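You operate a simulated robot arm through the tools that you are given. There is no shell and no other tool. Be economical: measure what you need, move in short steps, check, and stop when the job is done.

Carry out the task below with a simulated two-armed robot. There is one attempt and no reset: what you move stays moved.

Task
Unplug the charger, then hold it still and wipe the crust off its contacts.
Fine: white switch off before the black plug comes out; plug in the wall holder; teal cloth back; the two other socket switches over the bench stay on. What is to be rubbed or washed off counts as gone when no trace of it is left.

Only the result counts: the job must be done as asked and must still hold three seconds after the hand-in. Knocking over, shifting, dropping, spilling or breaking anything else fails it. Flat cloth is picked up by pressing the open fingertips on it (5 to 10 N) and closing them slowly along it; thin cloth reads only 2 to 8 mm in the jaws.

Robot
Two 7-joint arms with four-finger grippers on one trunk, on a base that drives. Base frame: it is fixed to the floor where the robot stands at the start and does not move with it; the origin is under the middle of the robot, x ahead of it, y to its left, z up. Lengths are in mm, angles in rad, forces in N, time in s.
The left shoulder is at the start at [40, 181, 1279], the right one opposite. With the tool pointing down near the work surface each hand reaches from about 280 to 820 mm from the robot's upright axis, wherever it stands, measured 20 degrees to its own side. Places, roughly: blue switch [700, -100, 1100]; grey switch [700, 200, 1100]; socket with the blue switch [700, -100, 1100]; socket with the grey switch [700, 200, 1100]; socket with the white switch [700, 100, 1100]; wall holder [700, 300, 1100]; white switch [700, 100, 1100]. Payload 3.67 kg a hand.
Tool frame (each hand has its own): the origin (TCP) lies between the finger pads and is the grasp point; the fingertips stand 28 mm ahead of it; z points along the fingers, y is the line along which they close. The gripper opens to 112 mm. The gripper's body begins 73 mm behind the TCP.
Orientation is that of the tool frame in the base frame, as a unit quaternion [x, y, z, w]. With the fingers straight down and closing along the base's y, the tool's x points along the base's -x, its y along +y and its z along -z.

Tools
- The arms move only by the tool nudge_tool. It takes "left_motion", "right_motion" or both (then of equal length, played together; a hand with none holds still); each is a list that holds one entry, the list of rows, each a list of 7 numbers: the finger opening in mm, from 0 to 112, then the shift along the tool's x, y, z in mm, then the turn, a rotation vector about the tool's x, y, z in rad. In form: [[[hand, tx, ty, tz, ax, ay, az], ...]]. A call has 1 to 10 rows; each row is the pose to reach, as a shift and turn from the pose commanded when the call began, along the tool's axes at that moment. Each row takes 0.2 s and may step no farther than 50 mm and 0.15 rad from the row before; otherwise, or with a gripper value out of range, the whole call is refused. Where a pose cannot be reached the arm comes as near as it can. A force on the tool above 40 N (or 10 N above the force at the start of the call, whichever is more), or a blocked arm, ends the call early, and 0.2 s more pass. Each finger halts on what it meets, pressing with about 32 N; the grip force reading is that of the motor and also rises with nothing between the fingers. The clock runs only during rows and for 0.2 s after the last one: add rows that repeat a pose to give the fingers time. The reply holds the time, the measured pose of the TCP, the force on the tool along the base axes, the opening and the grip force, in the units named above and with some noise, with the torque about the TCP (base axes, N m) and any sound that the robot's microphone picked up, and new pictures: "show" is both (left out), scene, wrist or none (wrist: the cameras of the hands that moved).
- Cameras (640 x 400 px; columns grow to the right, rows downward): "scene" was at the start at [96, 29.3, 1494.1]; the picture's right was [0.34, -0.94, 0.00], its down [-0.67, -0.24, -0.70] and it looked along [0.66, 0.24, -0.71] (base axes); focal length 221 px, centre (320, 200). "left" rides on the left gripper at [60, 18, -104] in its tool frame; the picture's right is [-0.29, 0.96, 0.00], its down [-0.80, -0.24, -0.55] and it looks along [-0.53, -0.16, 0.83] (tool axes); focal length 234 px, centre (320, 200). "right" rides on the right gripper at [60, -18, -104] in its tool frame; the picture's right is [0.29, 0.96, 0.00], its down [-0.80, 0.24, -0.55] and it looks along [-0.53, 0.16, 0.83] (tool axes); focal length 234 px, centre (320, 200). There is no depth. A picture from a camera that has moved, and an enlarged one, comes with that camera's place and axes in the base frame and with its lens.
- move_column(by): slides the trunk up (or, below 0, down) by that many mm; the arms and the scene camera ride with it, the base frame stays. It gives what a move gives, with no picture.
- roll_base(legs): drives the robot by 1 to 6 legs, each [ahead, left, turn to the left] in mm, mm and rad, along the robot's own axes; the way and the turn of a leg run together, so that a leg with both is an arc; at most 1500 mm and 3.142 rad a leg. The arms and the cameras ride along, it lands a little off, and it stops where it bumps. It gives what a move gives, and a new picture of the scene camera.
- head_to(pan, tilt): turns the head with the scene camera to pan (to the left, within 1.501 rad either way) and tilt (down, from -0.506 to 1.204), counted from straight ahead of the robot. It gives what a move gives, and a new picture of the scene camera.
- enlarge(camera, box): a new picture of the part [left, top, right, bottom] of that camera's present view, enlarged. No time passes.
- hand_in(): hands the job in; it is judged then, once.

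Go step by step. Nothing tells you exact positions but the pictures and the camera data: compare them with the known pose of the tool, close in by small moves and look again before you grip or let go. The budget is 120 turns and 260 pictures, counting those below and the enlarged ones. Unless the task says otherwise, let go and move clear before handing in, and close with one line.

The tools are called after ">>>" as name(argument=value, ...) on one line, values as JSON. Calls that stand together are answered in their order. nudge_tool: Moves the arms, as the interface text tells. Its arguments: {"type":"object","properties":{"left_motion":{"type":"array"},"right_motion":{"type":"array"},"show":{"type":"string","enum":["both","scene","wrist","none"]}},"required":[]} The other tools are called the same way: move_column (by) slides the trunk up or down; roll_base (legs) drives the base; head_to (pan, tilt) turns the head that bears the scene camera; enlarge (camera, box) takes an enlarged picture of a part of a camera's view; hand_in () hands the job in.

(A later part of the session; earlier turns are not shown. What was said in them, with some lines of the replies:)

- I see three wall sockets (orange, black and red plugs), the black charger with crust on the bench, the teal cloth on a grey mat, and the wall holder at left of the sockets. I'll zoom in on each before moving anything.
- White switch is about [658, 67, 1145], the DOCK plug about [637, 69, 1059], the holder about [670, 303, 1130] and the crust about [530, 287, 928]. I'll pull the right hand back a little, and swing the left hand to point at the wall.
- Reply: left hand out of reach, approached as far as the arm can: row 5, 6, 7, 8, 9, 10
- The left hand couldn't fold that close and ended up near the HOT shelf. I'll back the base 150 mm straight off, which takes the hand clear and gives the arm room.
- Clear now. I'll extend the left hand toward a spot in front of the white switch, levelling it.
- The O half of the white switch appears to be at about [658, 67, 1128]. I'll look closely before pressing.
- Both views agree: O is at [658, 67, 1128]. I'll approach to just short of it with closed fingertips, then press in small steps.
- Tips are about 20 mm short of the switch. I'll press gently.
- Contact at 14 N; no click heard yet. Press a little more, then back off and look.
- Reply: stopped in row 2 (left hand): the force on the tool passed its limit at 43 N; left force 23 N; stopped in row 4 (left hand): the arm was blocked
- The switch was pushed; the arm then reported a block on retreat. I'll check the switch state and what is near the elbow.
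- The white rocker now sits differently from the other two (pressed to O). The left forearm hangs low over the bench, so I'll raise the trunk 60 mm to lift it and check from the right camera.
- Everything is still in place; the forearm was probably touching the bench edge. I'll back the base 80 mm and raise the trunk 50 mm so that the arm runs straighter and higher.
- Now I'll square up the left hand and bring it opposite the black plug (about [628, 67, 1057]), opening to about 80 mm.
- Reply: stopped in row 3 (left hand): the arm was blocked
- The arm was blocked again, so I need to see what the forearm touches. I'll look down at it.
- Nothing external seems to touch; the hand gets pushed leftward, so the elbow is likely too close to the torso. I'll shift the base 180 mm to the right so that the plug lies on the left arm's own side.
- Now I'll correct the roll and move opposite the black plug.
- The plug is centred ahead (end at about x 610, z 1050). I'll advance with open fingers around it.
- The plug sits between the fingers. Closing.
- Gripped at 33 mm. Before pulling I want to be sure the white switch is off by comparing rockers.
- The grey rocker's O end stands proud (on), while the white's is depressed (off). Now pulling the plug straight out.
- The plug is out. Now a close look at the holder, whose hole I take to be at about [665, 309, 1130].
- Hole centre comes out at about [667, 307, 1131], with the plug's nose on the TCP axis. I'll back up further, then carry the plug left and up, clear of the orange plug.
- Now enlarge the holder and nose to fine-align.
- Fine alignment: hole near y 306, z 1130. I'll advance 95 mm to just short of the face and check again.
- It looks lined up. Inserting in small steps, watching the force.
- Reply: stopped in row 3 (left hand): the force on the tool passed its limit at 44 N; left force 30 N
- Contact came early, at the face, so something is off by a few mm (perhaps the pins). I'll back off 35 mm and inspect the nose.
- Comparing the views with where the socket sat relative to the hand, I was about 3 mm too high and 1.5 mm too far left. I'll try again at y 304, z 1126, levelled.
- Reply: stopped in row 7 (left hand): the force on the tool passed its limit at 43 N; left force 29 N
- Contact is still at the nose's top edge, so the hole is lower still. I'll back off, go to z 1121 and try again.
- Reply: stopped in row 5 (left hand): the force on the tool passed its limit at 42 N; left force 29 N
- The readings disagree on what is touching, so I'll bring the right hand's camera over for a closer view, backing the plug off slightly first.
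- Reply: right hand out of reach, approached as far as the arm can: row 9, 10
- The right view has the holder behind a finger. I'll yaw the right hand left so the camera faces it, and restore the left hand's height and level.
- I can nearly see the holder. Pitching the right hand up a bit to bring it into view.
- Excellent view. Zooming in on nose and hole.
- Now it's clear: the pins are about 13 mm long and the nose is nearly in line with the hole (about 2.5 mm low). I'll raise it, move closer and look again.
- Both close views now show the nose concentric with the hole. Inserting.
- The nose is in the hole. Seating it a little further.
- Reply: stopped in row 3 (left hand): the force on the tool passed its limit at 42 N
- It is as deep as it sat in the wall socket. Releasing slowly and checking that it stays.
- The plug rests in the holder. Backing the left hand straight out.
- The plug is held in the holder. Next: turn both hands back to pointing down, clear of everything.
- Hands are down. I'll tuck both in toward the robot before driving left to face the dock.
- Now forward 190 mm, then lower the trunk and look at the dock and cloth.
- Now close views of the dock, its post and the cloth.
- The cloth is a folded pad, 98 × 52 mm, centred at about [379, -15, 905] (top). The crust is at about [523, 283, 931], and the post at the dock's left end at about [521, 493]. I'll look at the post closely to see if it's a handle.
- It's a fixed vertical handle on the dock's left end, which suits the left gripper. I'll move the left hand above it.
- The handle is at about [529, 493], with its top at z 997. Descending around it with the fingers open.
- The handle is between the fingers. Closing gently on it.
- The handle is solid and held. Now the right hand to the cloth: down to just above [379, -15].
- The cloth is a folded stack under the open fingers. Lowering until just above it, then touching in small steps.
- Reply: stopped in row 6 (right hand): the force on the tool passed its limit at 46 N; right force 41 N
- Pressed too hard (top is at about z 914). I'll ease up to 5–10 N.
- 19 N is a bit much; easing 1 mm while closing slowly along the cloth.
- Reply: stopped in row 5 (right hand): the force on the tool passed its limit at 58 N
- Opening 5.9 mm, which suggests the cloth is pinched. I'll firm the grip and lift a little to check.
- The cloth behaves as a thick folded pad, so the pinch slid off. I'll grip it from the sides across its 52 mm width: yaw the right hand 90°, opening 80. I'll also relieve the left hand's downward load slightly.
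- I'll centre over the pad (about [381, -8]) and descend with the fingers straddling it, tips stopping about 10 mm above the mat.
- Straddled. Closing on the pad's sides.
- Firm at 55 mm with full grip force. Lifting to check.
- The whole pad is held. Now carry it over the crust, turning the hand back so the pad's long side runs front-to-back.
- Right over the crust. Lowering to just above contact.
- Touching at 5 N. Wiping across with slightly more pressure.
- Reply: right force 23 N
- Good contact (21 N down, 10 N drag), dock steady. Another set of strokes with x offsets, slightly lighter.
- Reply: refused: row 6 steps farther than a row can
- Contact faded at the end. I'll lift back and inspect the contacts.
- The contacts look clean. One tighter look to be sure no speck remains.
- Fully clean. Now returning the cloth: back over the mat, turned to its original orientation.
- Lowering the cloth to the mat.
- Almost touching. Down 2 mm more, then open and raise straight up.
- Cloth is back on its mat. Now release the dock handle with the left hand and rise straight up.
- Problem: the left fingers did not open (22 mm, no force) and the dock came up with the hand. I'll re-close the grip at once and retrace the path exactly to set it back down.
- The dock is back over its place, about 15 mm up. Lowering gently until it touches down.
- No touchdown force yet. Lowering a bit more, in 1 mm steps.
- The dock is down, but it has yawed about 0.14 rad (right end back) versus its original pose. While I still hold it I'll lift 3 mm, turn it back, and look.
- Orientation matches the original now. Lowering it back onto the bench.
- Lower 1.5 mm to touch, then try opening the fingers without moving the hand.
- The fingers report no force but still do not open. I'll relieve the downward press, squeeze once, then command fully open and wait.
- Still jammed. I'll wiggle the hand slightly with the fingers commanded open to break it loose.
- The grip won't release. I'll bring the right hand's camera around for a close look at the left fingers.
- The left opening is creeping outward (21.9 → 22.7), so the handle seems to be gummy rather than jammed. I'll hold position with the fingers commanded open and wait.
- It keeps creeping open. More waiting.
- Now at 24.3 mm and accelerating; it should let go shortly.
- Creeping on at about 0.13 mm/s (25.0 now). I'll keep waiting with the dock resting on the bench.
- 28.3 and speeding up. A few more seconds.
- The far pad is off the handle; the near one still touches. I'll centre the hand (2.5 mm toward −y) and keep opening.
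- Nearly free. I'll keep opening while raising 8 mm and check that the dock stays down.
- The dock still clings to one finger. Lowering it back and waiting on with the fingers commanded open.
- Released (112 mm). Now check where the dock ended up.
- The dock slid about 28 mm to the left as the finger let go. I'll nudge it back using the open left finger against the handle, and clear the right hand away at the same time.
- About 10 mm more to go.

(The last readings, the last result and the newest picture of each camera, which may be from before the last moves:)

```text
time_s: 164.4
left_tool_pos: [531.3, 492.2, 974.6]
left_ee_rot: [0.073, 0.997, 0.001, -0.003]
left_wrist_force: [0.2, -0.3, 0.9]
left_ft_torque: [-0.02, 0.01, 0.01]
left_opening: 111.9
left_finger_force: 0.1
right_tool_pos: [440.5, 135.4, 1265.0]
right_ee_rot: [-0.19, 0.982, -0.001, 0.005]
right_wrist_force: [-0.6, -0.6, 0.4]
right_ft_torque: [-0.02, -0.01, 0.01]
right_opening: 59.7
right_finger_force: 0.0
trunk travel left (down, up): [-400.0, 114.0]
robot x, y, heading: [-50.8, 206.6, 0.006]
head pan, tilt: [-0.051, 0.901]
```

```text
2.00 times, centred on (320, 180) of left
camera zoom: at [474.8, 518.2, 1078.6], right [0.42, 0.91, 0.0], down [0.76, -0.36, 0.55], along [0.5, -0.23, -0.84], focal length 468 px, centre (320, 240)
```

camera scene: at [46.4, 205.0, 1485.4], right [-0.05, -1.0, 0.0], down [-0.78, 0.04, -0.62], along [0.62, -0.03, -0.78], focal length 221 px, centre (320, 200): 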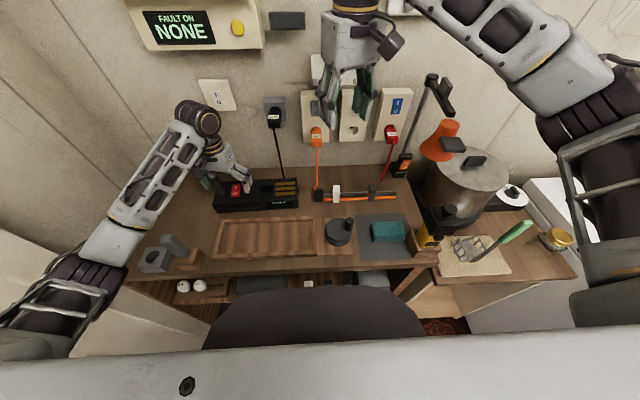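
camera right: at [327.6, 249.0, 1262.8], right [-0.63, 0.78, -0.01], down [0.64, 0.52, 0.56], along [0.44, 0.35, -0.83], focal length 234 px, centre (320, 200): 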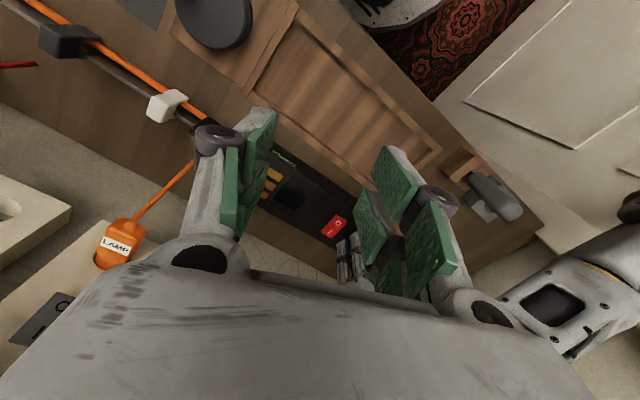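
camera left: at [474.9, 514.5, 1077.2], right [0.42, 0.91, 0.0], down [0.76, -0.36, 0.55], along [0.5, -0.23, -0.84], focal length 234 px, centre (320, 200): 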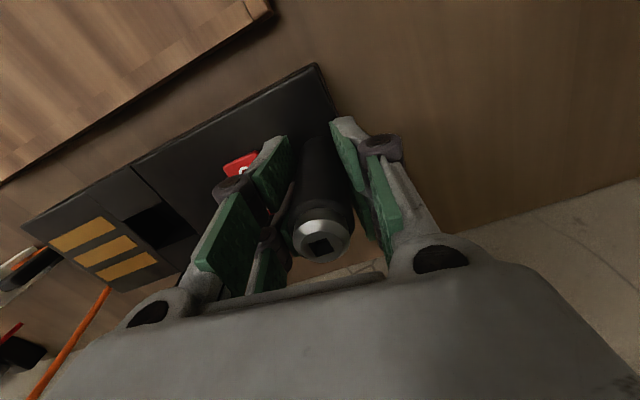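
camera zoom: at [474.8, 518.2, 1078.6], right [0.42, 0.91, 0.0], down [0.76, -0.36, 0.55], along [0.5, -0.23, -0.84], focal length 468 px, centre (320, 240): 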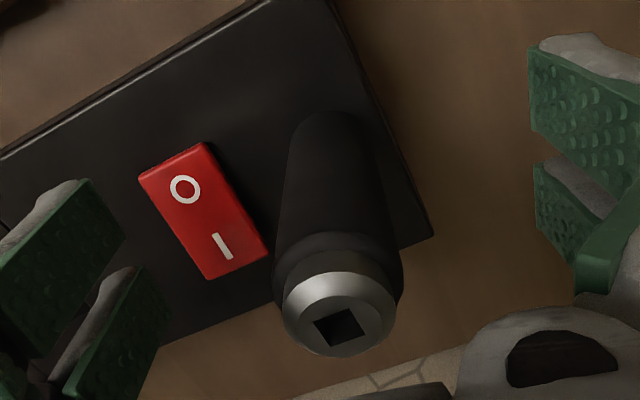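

Dock is back within a few millimetres of its original place. Raising the left hand straight up and backing the right hand off.

>>> nudge_tool(left_motion=[[[112, 0, 0, -15, 0, 0, 0], [112, 0, 0, -40, 0, 0, 0], [112, 0, 0, -70, 0, 0, 0], [112, 0, 0, -100, 0, 0, 0], [112, 0, 0, -130, 0, 0, 0], [112, 20, 0, -150, 0, 0, 0], [112, 60, 0, -150, 0, 0, 0], [112, 100, 0, -150, 0, 0, 0], [112, 100, 0, -150, 0, 0, 0]]], right_motion=[[[60, 20, 0, 0, 0, 0, 0], [60, 40, 0, 0, 0, 0, 0], [60, 60, 0, 0, 0, 0, 0], [60, 80, 0, 0, 0, 0, 0], [60, 80, 0, 0, 0, 0, 0], [60, 80, 0, 0, 0, 0, 0], [60, 80, 0, 0, 0, 0, 0], [60, 80, 0, 0, 0, 0, 0], [60, 80, 0, 0, 0, 0, 0]]], show="scene")

>>> enlarge(camera="scene", box=[190, 80, 430, 240])

>>> enlarge(camera="left", box=[0, 60, 320, 260])

```text
time_s: 166.4
left_tool_pos: [436.7, 507.8, 1125.0]
left_ee_rot: [0.073, 0.997, 0.001, -0.003]
left_wrist_force: [0.1, -0.3, -0.4]
left_ft_torque: [-0.03, 0.03, 0.0]
left_opening: 112.0
left_finger_force: 0.0
right_tool_pos: [367.6, 104.3, 1267.3]
right_ee_rot: [-0.19, 0.982, -0.001, 0.004]
right_wrist_force: [-0.6, 0.7, 0.2]
right_ft_torque: [0.05, 0.07, 0.03]
right_opening: 60.0
right_finger_force: 0.1
trunk travel left (down, up): [-400.0, 114.0]
robot x, y, heading: [-49.2, 209.5, -0.002]
head pan, tilt: [-0.051, 0.901]
camera scene: at [47.5, 203.7, 1485.3], right [-0.05, -1.0, 0.0], down [-0.78, 0.04, -0.62], along [0.62, -0.03, -0.78], focal length 221 px, centre (320, 200)
```

scene: 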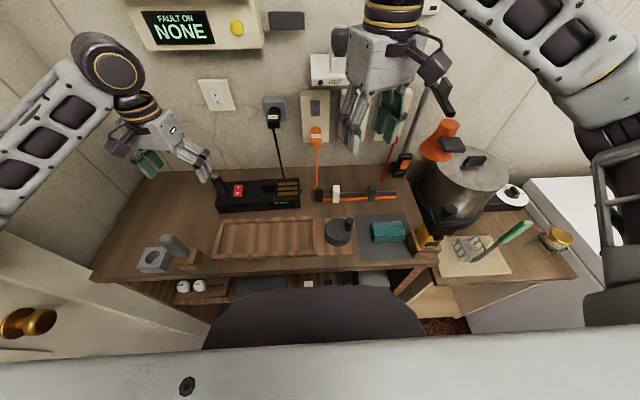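

```text
2.50 times, centred on (310, 160) of scene
camera zoom: at [47.5, 203.7, 1485.3], right [-0.05, -1.0, 0.0], down [-0.78, 0.04, -0.62], along [0.62, -0.03, -0.78], focal length 553 px, centre (345, 300)
```

zoom: 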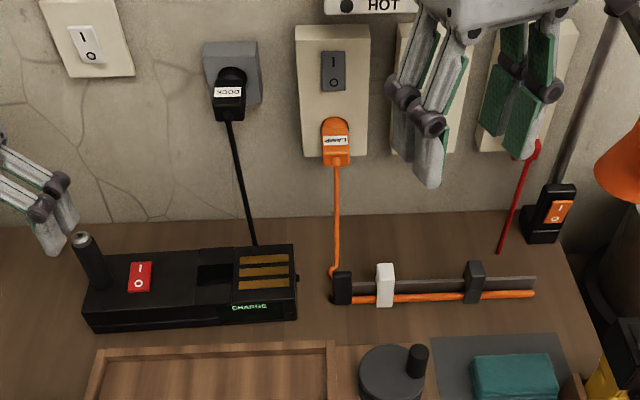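

```text
2.00 times, centred on (160, 160) of left
camera zoom: at [379.4, 532.9, 1229.7], right [0.42, 0.91, 0.0], down [0.76, -0.36, 0.55], along [0.5, -0.23, -0.84], focal length 468 px, centre (640, 280)
```

zoom: 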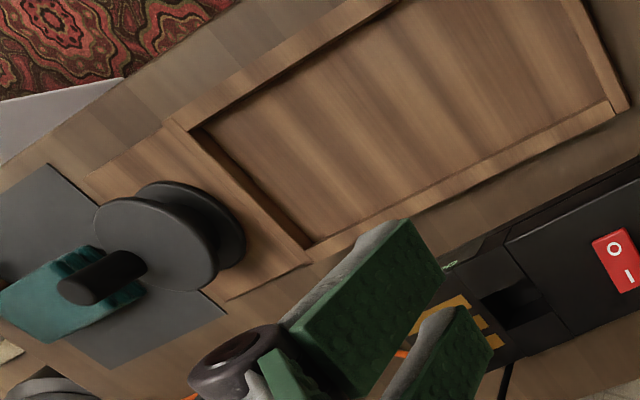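

All in place. One last check of plug and switches after moving the right hand aside.

>>> nudge_tool(right_motion=[[[60, 20, -20, 0, 0, 0, 0], [60, 40, -50, 0, 0, 0, 0], [60, 60, -90, 0, 0, 0, 0], [60, 80, -130, 0, 0, 0, 0], [60, 80, -170, 0, 0, 0, 0], [60, 80, -170, 0, 0, 0, 0]]], show="none")

>>> enlarge(camera="scene", box=[250, 80, 430, 220])

>>> enlarge(camera="scene", box=[255, 85, 305, 130])

```text
time_s: 167.8
left_tool_pos: [435.3, 508.6, 1125.2]
left_ee_rot: [0.073, 0.997, 0.001, -0.003]
left_wrist_force: [0.4, 1.2, 0.4]
left_ft_torque: [-0.01, -0.02, 0.02]
left_opening: 112.2
left_finger_force: 0.0
right_tool_pos: [353.7, -81.2, 1270.3]
right_ee_rot: [-0.189, 0.982, -0.001, 0.004]
right_wrist_force: [0.4, -0.2, -0.7]
right_ft_torque: [0.0, 0.01, -0.01]
right_opening: 59.8
right_finger_force: 0.0
trunk travel left (down, up): [-400.0, 114.0]
robot x, y, heading: [-48.2, 203.2, 0.003]
head pan, tilt: [-0.051, 0.901]
```

```text
2.86 times, centred on (340, 150) of scene
camera zoom: at [46.7, 205.0, 1485.3], right [-0.05, -1.0, 0.0], down [-0.78, 0.04, -0.62], along [0.62, -0.03, -0.78], focal length 632 px, centre (263, 343)
```

zoom: 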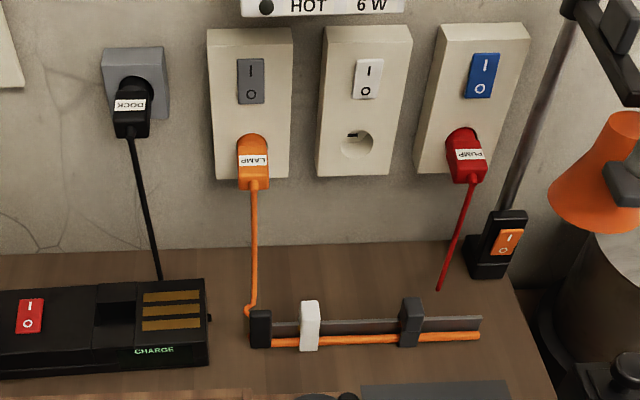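

```text
8.89 times, centred on (280, 108) of scene
camera zoom: at [46.7, 205.0, 1485.3], right [-0.05, -1.0, 0.0], down [-0.78, 0.04, -0.62], along [0.62, -0.03, -0.78], focal length 1966 px, centre (676, 1022)
```

zoom: 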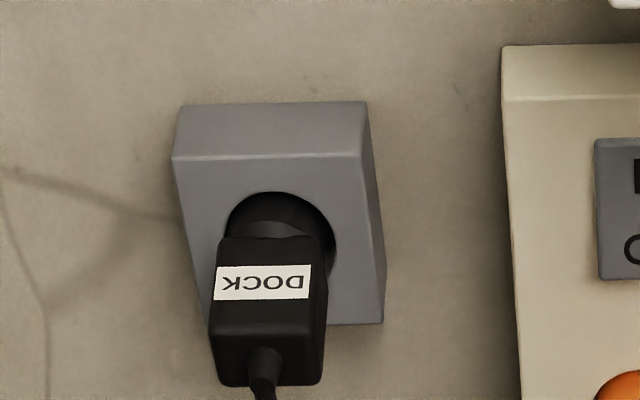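

The plug sits in the holder and the contacts are clean. The white switch is off with the other two still on, the cloth is on its mat, and both hands are clear, so I'm handing in.

>>> hand_in()

```text
The job is handed in.
```

The job is handed in: the charger is switched off and unplugged with its plug in the wall holder, its contacts are wiped clean, and the cloth is back on its mat. The charger did not stay perfectly still: it turned a little in the grip before and during wiping, and the left fingers then stuck to its handle and lifted it about 150 mm. I set it back roughly where it was, with its right end still about 12 mm further back than at the start.
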